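You operate a simulated robot arm through the tools that you are given. There is no shell and no other tool. Be economical: measure what you need, move in short steps, check, and stop when the job is done.

You are at the controls of a simulated robot arm. One attempt, no reset.

JOB
Put the red spacer from the top of the work table on top of the white bulb there.

Only the result counts: the job must be done as asked and must still hold three seconds after the hand-in. Knocking over, shifting, dropping, spilling or breaking anything else fails it.

ROBOT AND FRAMES
A 6-joint arm with a two-finger parallel gripper, fixed in place. Base frame: the origin is at the foot of the arm, x ahead of it, y to its left, z up; the work surface is at about z = 0. Lengths are in mm, angles in rad, forces in N, time in s.
With the tool pointing down near the work surface it reaches from about 180 to 460 mm from the base axis. Its first joint turns from -1.222 to 1.222 rad. Payload 1.9 kg.
The TCP is the grasp point between the finger pads, 23 mm short of the fingertips. In the tool frame z runs along the fingers and y along their closing line. Largest opening 94 mm; finger width 38, thickness 10; the body of the gripper, 54 by 96 mm, starts 39 mm behind the TCP.
Orientation is that of the tool frame in the base frame, as [roll, pitch, yaw] about the fixed x, y, z axes, in that order (R = Rz(yaw) Ry(pitch) Rx(roll)). With the fingers straight down and closing along the base's y, the tool's x points along the base's -x, its y along +y and its z along -z.

CONTROLS
- The arm moves only by the tool servo_tool. Its argument "moves" is one flat list of numbers, 7 for each row, row after row: the shift along the tool's x, y, z in units of 40 mm (1.0 is 40 mm), then the turn, a rotation vector about the tool's x, y, z in units of 4 degrees (1.0 is 4 degrees), then the finger opening in mm, from 0 to 94. In form: [dx, dy, dz, wx, wy, wz, grip, dx, dy, dz, wx, wy, wz, grip, ...]. A call has 1 to 12 rows; each row shifts and turns the commanded pose from where the row before left it, along the tool's axes as they then stand. A call with a number of a shift or a turn outside -1 to 1 is refused whole. Each row takes 0.2 s and may step no farther than 50 mm and 0.15 rad from the row before; otherwise, or with a gripper value out of range, the whole call is refused. Where a pose cannot be reached the arm comes as near as it can. A force on the tool above 40 N (or 10 N above the force at the start of the call, whichever is more), or a blocked arm, ends the call early, and 0.2 s more pass. The fingers move at their own pace (about 108 mm/s each) and stop on an object; they squeeze with about 36 N. The grip force told is the motor's: it shows also when the fingers shut on nothing. Time passes only in rows, and 0.2 s behind the last, so rows that do not move let the fingers close. It gives the time, the measured TCP pose, the force on the tool (base axes), the opening and the grip force at its end, in the units of the frame above (readings bear some noise).
- Cameras (640 x 400 px; columns grow to the right, rows downward): "scene" is fixed at [35.4, 287.7, 441.3]; the picture's right is [-0.92, -0.38, 0.00], its down [-0.19, 0.47, -0.86] and it looks along [0.33, -0.80, -0.50] (base axes); focal length 262 px, centre (320, 200). "wrist" rides on the gripper at [-39, 0, -44] in the tool frame; the picture's right is [0.00, -1.00, 0.00], its down [0.97, 0.00, -0.24] and it looks along [0.24, 0.00, 0.97] (tool axes); focal length 218 px, centre (320, 200).
- grab_frame(camera): a new picture of that camera. No time passes.
- locate(camera, pixels): there is no depth. For up to 12 entries [column, row, z] of the newest picture of that camera ("zoom" is the newest enlarged one), the place [x, y] in the base frame at which the ray of that pixel passes the height z, good to about 2 mm, but the place of the scene camera against the robot may be out by one fixed shift of up to 18 mm in any direction. No time passes.
- inspect(camera, box): a new picture of the part [left, top, right, bottom] of that camera's present view, enlarged. No time passes.
- close_job(): hands the job in; it is judged then, once.

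Go step by step. Measure first, check grasps and placings, and put right what went wrong. The budget is 60 turns and 22 pictures, counting those below and the enlarged ones. Unless the task says otherwise, let go and move clear before handing in, and close with one line.

The tools are called after "Call:" by a JSON object that holds its "api" and its "payload". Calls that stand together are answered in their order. servo_tool: Moves the arm, as the interface text tells. Its arguments: {"type":"object","properties":{"moves":{"type":"array"}},"required":["moves"]} The other tools are called the same way: grab_frame (camera) takes a picture; locate (camera, pixels) gives the place at which the rays of pixels pass given heights; inspect (camera, box) takes an enlarged picture of a part of a camera's view; close_job () hands the job in.

At the start:

```text
time: 0.0
eef_pos: [298.3, -191.3, 213.4]
tool_rot: [3.141, 0.001, -3.141]
force: [0.2, 0.4, 0.0]
gripper_width: 93.8
gripper_force: 0.1
```

scene: 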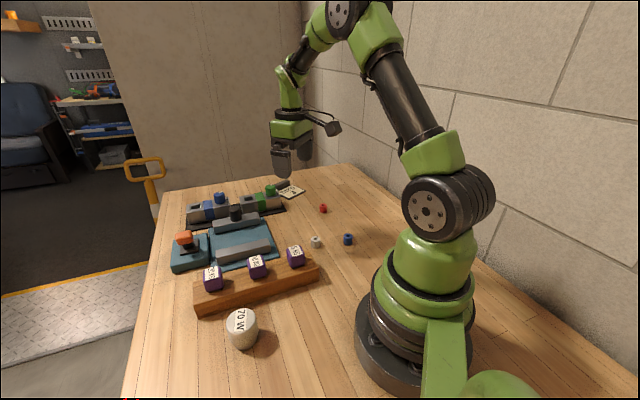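
wrist: 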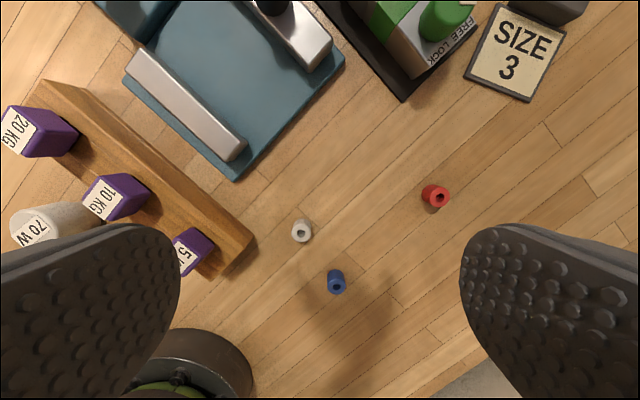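

The red spacer shows at wrist (436,196) and scene (323,208); the "70 W" white object at scene (241,328) is probably the bulb. I'll enlarge both and locate them.

Call:
{"api": "inspect", "payload": {"camera": "scene", "box": [180, 280, 300, 360]}}

Call:
{"api": "inspect", "payload": {"camera": "wrist", "box": [380, 160, 500, 235]}}

Call:
{"api": "locate", "payload": {"camera": "wrist", "pixels": [[440, 197, 15], [432, 195, 0], [301, 231, 15], [337, 287, 15], [36, 232, 50], [36, 232, 40]]}}

Call:
{"api": "locate", "payload": {"camera": "scene", "pixels": [[323, 206, 15], [323, 212, 0], [316, 238, 15], [348, 235, 15], [241, 320, 50], [243, 345, 0]]}}

```text
5.00 times, centred on (240, 320) of scene
```

zoom: 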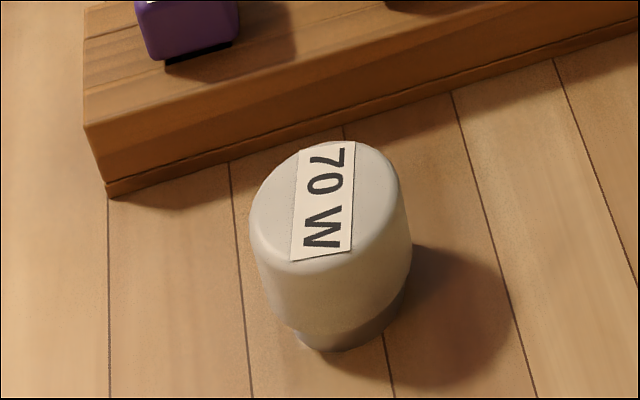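

```text
5.33 times, centred on (440, 198) of wrist
```

zoom: 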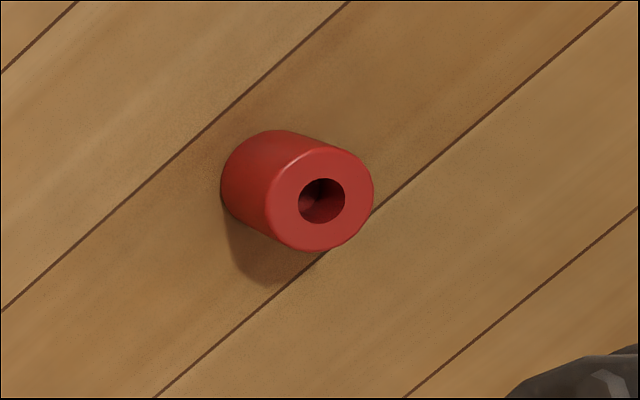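

```text
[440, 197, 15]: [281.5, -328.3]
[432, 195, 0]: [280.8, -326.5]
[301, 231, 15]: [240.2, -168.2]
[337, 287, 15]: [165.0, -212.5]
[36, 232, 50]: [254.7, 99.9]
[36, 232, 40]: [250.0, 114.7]
```

```text
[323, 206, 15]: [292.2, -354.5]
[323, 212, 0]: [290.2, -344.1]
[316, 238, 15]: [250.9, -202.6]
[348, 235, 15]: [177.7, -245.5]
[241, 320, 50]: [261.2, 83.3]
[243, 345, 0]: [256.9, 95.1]
```

The spacer stands upright near (281,-328), about 20 mm tall and 22 mm across. I'll move above it for a closer look.

Call:
{"api": "servo_tool", "payload": {"moves": [0.11, -0.855, 0.5, 0, 0, 0, 94, 0.11, -0.855, 0.5, 0, 0, 0, 94, 0.11, -0.855, 0.5, 0, 0, 0, 94, 0.11, -0.855, 0.5, 0, 0, 0, 94, 0, 0, 0, 0, 0, 0, 94]}}

Call:
{"api": "grab_frame", "payload": {"camera": "wrist"}}

```text
time: 1.2
eef_pos: [282.4, -328.1, 134.5]
tool_rot: [3.14, 0.0, -3.141]
force: [0.1, 0.3, 0.5]
gripper_width: 94.1
gripper_force: 0.0
```

```text
17 pictures are left
```

wrist: 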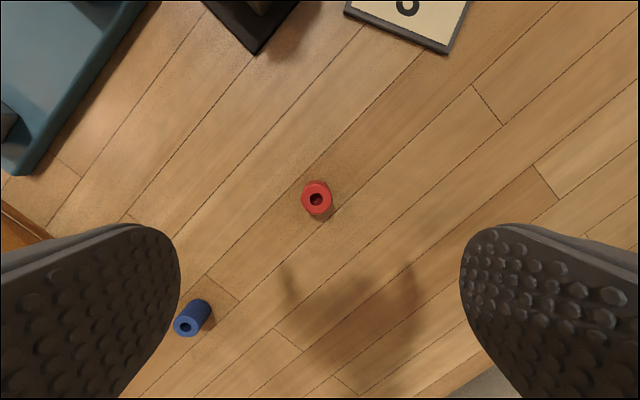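

Call:
{"api": "locate", "payload": {"camera": "wrist", "pixels": [[316, 199, 20], [302, 199, 20], [330, 199, 20], [185, 326, 20], [317, 194, 0]]}}

Call:
{"api": "inspect", "payload": {"camera": "wrist", "box": [276, 170, 356, 220]}}

```text
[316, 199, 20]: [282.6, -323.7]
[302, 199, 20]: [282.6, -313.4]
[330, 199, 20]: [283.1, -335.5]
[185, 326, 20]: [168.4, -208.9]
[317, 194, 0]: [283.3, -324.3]
```

```text
8.00 times, centred on (316, 195) of wrist
```

zoom: 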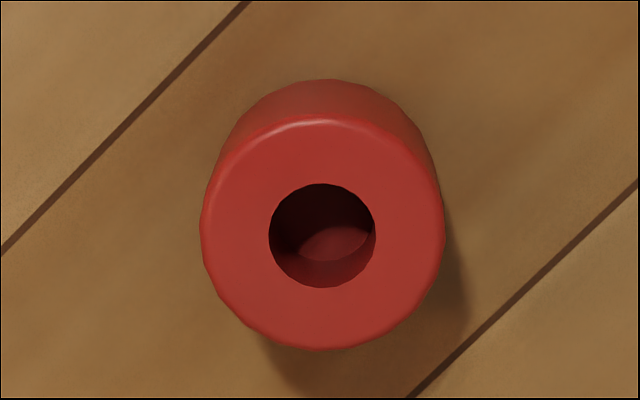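

The spacer centre is at (282.7,-324.3), 22 mm across, with the top near z=20. I'll go down with the fingertips about 6 mm above the table and close.

Call:
{"api": "servo_tool", "payload": {"moves": [0, 0.095, 0.8, 0, 0, 0, 70, 0, 0, 0.8, 0, 0, 0, 50, 0, 0, 0.6, 0, 0, 0, 40, 0, 0, 0.43, 0, 0, 0, 34, 0, 0, 0, 0, 0, 0, 34]}}

Call:
{"api": "grab_frame", "payload": {"camera": "wrist"}}

```text
time: 2.4
eef_pos: [281.9, -324.4, 28.9]
tool_rot: [-3.141, 0.0, 3.14]
force: [-0.4, 1.5, 1.0]
gripper_width: 34.2
gripper_force: 0.0
```

```text
15 pictures are left
```

wrist: 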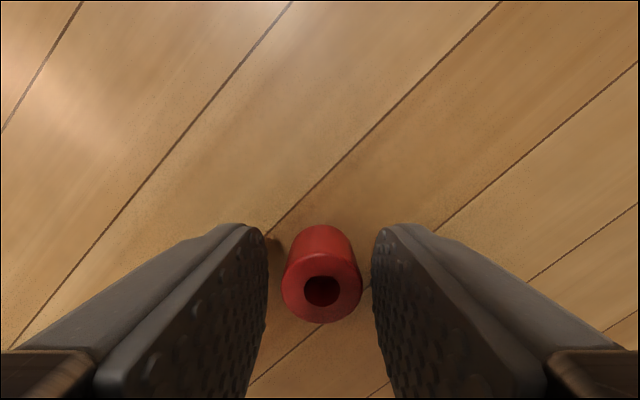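

Call:
{"api": "locate", "payload": {"camera": "wrist", "pixels": [[321, 287, 20], [321, 292, 22], [321, 226, 0]]}}

Call:
{"api": "servo_tool", "payload": {"moves": [0, 0, 0, 0, 0, 0, 10, 0, 0, 0, 0, 0, 0, 10, 0, 0, 0, 0, 0, 0, 10]}}

```text
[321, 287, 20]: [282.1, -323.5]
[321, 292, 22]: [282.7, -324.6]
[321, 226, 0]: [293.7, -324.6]
```

```text
time: 3.2
eef_pos: [281.8, -324.3, 30.8]
tool_rot: [-3.138, 0.001, -3.142]
force: [-0.1, 0.9, 0.1]
gripper_width: 20.0
gripper_force: 35.4
```

Grip holds at 20 mm width with 35 N. I'll lift well up and check the reading.

Call:
{"api": "servo_tool", "payload": {"moves": [0, 0, -0.3, 0, 0, 0, 10, 0, 0, -0.7, 0, 0, 0, 10, 0, 0, -0.9, 0, 0, 0, 10, 0, 0, -0.9, 0, 0, 0, 10, 0, 0, -0.9, 0, 0, 0, 10, 0, 0, -0.8, 0, 0, 0, 10, 0, 0, 0, 0, 0, 0, 10]}}

Call:
{"api": "inspect", "payload": {"camera": "wrist", "box": [200, 200, 440, 350]}}

```text
time: 4.8
eef_pos: [282.5, -325.5, 209.0]
tool_rot: [-3.14, 0.001, 3.141]
force: [-0.8, 0.5, 0.1]
gripper_width: 19.7
gripper_force: 35.6
```

```text
2.67 times, centred on (320, 275) of wrist
```

zoom: 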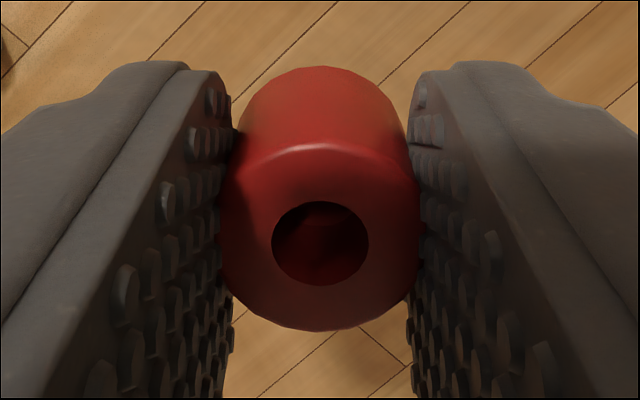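

The spacer is held upright. I'll carry it across at height to a viewpoint near the bulb.

Call:
{"api": "servo_tool", "payload": {"moves": [0.14, 0.5, 0, 0, 0, 0, 10, 0.14, 0.9, 0, 0, 0, 0, 10, 0.14, 0.9, 0, 0, 0, 0, 10, 0.14, 0.9, 0, 0, 0, 0, 10, 0.14, 0.9, 0, 0, 0, 0, 10, 0.14, 0.9, 0, 0, 0, 0, 10, 0.14, 0.9, 0, 0, 0, 0, 10, 0.14, 0.9, 0, 0, 0, 0, 10, 0.14, 0.9, 0, 0, 0, 0, 10, 0.14, 0.9, 0, 0, 0, 0, 10, 0.14, 0.9, 0, 0, 0, 0, 10, 0.14, 0.5, 0, 0, 0, 0, 10]}}

Call:
{"api": "grab_frame", "payload": {"camera": "wrist"}}

```text
time: 7.4
eef_pos: [215.3, 76.2, 207.3]
tool_rot: [-3.141, -0.001, 3.139]
force: [-0.1, -0.2, 0.4]
gripper_width: 20.3
gripper_force: 35.9
```

```text
13 pictures are left
```

wrist: 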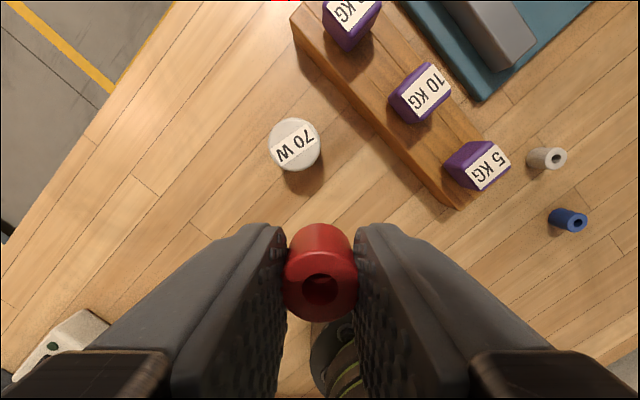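

Call:
{"api": "locate", "payload": {"camera": "wrist", "pixels": [[295, 143, 40], [295, 143, 50], [269, 145, 50], [320, 145, 50], [295, 118, 50], [295, 169, 50], [390, 95, 60], [455, 172, 60]]}}

Call:
{"api": "inspect", "payload": {"camera": "wrist", "box": [246, 110, 342, 170]}}

```text
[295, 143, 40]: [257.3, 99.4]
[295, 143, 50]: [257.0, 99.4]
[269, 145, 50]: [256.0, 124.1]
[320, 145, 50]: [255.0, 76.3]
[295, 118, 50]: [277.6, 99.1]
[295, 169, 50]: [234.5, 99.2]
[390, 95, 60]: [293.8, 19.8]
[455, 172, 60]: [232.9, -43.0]
```

```text
6.67 times, centred on (294, 140) of wrist
```

zoom: 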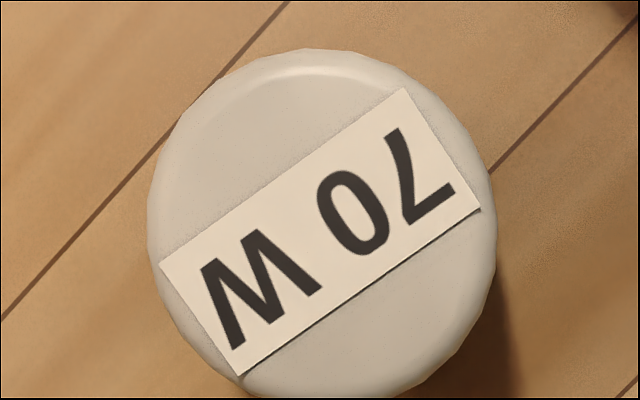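

The bulb top centre is at about (256.5,100), 48 mm across, at roughly z=50. I'll move over it and down to TCP z≈112, then check the height.

Call:
{"api": "servo_tool", "payload": {"moves": [-0.52, 0.3, 0, 0, 0, 0, 10, -0.51, 0.295, 0, 0, 0, 0, 10, 0, 0, 0.8, 0, 0, 0, 10, 0, 0, 0.8, 0, 0, 0, 10, 0, 0, 0.7, 0, 0, 0, 10, 0, 0, 0, 0, 0, 0, 10]}}

Call:
{"api": "grab_frame", "payload": {"camera": "wrist"}}

Call:
{"api": "inspect", "payload": {"camera": "scene", "box": [160, 230, 320, 360]}}

```text
time: 8.8
eef_pos: [254.7, 99.6, 115.5]
tool_rot: [-3.141, 0.001, 3.139]
force: [1.0, -0.5, 0.0]
gripper_width: 20.2
gripper_force: 36.1
```

```text
11 pictures are left
```

wrist: 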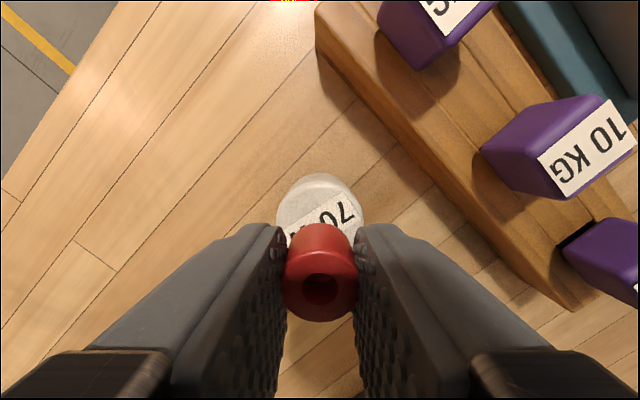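

```text
3.08 times, centred on (240, 295) of scene
```

zoom: 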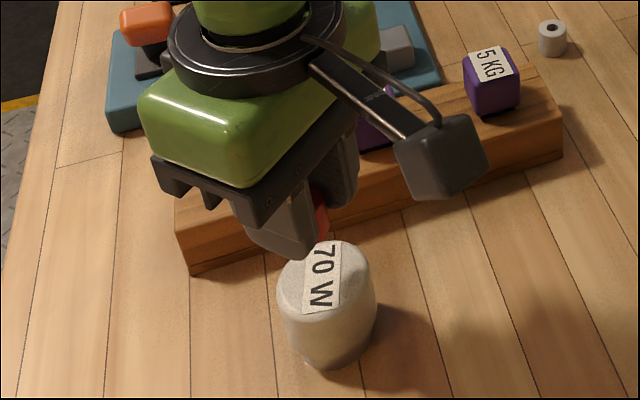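

Call:
{"api": "locate", "payload": {"camera": "wrist", "pixels": [[320, 174, 40], [320, 174, 45], [320, 174, 50], [320, 174, 55], [277, 213, 45], [363, 213, 45], [277, 213, 55], [363, 213, 55]]}}

Call:
{"api": "inspect", "payload": {"camera": "wrist", "box": [256, 165, 384, 245]}}

```text
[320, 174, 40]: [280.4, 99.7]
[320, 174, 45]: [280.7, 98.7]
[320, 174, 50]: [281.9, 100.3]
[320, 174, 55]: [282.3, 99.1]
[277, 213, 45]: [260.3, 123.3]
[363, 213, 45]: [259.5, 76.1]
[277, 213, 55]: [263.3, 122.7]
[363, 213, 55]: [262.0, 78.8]
```

```text
5.00 times, centred on (320, 205) of wrist
```

zoom: 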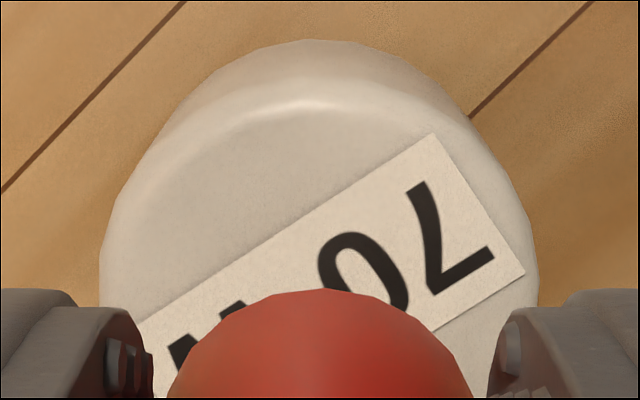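

I'll use two label corners seen in both views to fix the bulb-top height.

Call:
{"api": "locate", "payload": {"camera": "wrist", "pixels": [[361, 220, 40], [361, 220, 45], [361, 220, 50], [361, 220, 55], [342.6, 191.6, 40], [342.6, 191.6, 45], [342.6, 191.6, 50], [342.6, 191.6, 55]]}}

```text
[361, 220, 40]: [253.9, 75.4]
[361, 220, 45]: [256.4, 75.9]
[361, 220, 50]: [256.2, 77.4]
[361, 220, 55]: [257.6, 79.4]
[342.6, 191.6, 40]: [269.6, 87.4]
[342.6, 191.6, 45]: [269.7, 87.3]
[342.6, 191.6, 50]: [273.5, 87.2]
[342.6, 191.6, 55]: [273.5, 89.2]
```

Matching the corners puts the bulb top at z≈51, so contact should come at TCP z≈80. I'll go to about 86 and then creep down.

Call:
{"api": "servo_tool", "payload": {"moves": [0, 0, 0.35, 0, 0, 0, 10, 0, 0, 0.25, 0, 0, 0, 10, 0, 0, 0.13, 0, 0, 0, 10, 0, 0, 0, 0, 0, 0, 10]}}

Call:
{"api": "inspect", "payload": {"camera": "scene", "box": [200, 280, 280, 350]}}

```text
time: 9.8
eef_pos: [256.3, 98.6, 86.4]
tool_rot: [-3.141, 0.0, 3.141]
force: [-0.4, 0.1, 0.4]
gripper_width: 20.2
gripper_force: 35.8
```

```text
5.71 times, centred on (240, 315) of scene
```

zoom: 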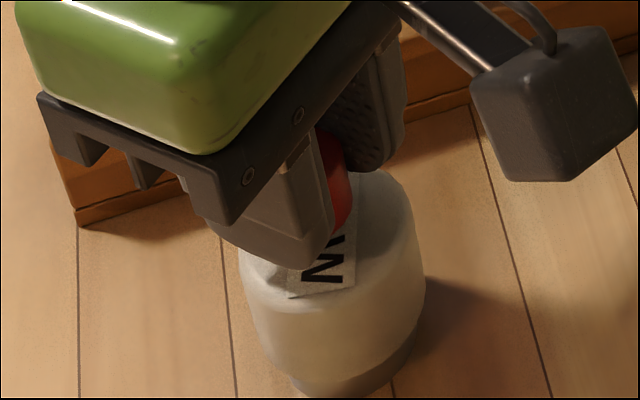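

No contact force yet and the spacer sits over the middle of the bulb. I'll creep down in small steps.

Call:
{"api": "servo_tool", "payload": {"moves": [0, 0, 0.04, 0, 0, 0, 10, 0, 0, 0.04, 0, 0, 0, 10, 0, 0, 0, 0, 0, 0, 10]}}

```text
time: 10.6
eef_pos: [255.8, 99.3, 83.0]
tool_rot: [-3.14, 0.0, -3.141]
force: [0.4, 0.0, 0.0]
gripper_width: 19.9
gripper_force: 36.1
```

Call:
{"api": "servo_tool", "payload": {"moves": [0, 0, 0.03, 0, 0, 0, 10, 0, 0, 0, 0, 0, 0, 10]}}

```text
time: 11.2
eef_pos: [256.5, 100.5, 82.1]
tool_rot: [-3.141, 0.0, 3.141]
force: [-0.5, -0.5, -0.1]
gripper_width: 20.2
gripper_force: 35.8
```

Call:
{"api": "servo_tool", "payload": {"moves": [0, 0, 0.025, 0, 0, 0, 10, 0, 0, 0, 0, 0, 0, 10]}}

```text
time: 11.8
eef_pos: [256.3, 99.3, 82.7]
tool_rot: [3.141, -0.002, -3.141]
force: [0.4, -0.3, -0.6]
gripper_width: 20.1
gripper_force: 36.0
```

Call:
{"api": "servo_tool", "payload": {"moves": [0, 0, 0.025, 0, 0, 0, 10, 0, 0, 0, 0, 0, 0, 10]}}

```text
time: 12.4
eef_pos: [257.3, 99.6, 82.5]
tool_rot: [3.142, 0.002, -3.142]
force: [-0.9, -0.3, 11.3]
gripper_width: 20.2
gripper_force: 36.2
```

There's 11 N upward force, so the spacer is resting on the bulb. I'll ease off a little and open gently.

Call:
{"api": "servo_tool", "payload": {"moves": [0, 0, -0.012, 0, 0, 0, 10, 0, 0, 0, 0, 0, 0, 22, 0, 0, 0, 0, 0, 0, 28, 0, 0, 0, 0, 0, 0, 36, 0, 0, 0, 0, 0, 0, 36]}}

Call:
{"api": "grab_frame", "payload": {"camera": "wrist"}}

```text
time: 13.6
eef_pos: [255.9, 99.3, 80.5]
tool_rot: [3.141, 0.0, -3.141]
force: [-0.2, 0.1, -0.4]
gripper_width: 36.0
gripper_force: 0.1
```

```text
7 pictures are left
```

wrist: 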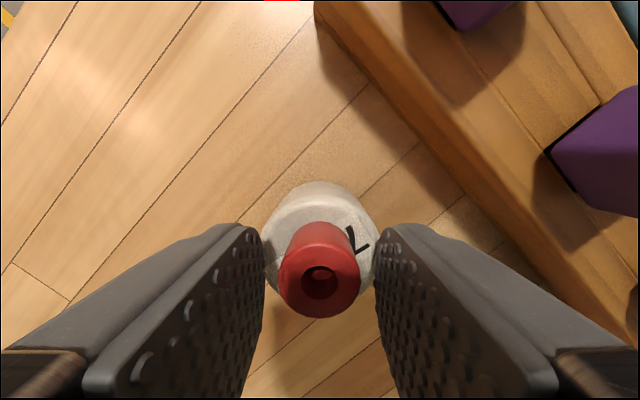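

The spacer stands free on the bulb with clear gaps to both fingers. I'll lift straight up and check.

Call:
{"api": "servo_tool", "payload": {"moves": [0, 0, -0.2, 0, 0, 0, 36, 0, 0, -0.5, 0, 0, 0, 36, 0, 0, -0.9, 0, 0, 0, 36, 0, 0, -0.9, 0, 0, 0, 36, 0, 0, -0.7, 0, 0, 0, 36, 0.8, 0, 0, 0, 0, 0, 36, 0, 0, 0, 0, 0, 0, 36]}}

Call:
{"api": "grab_frame", "payload": {"camera": "wrist"}}

Call:
{"api": "inspect", "payload": {"camera": "scene", "box": [180, 270, 300, 360]}}

```text
time: 15.2
eef_pos: [223.6, 99.3, 209.7]
tool_rot: [-3.141, 0.0, 3.142]
force: [1.1, 0.2, 0.0]
gripper_width: 36.0
gripper_force: 0.0
```

```text
6 pictures are left
```

wrist: 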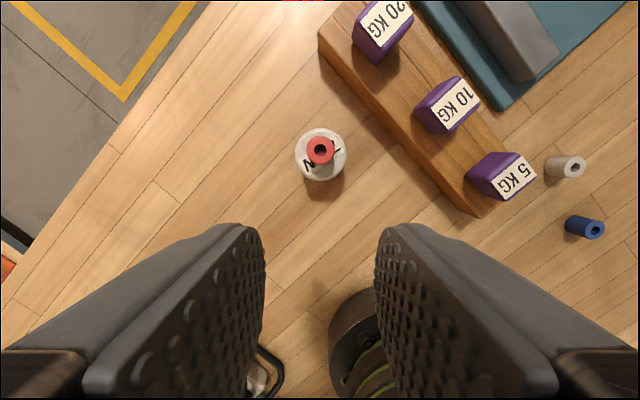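

```text
4.44 times, centred on (240, 315) of scene
```

zoom: 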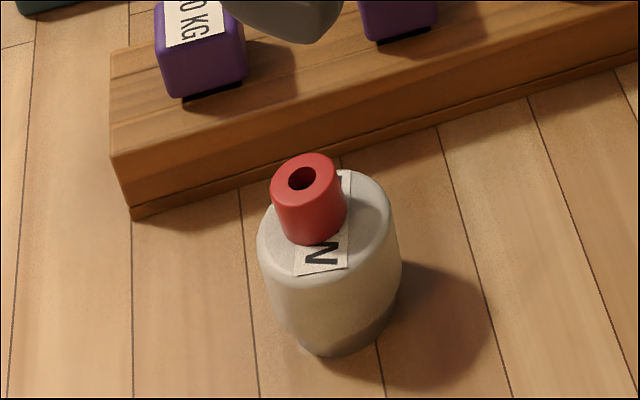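

The spacer stands upright near the middle of the bulb, the bulb hasn't moved, and the gripper is clear, so I'm handing in.

Call:
{"api": "close_job", "payload": {}}

```text
The job is handed in.
```

The red spacer is standing upright on top of the white "70 W" bulb; the gripper is clear, the last pictures showed nothing else disturbed, and the job is handed in.
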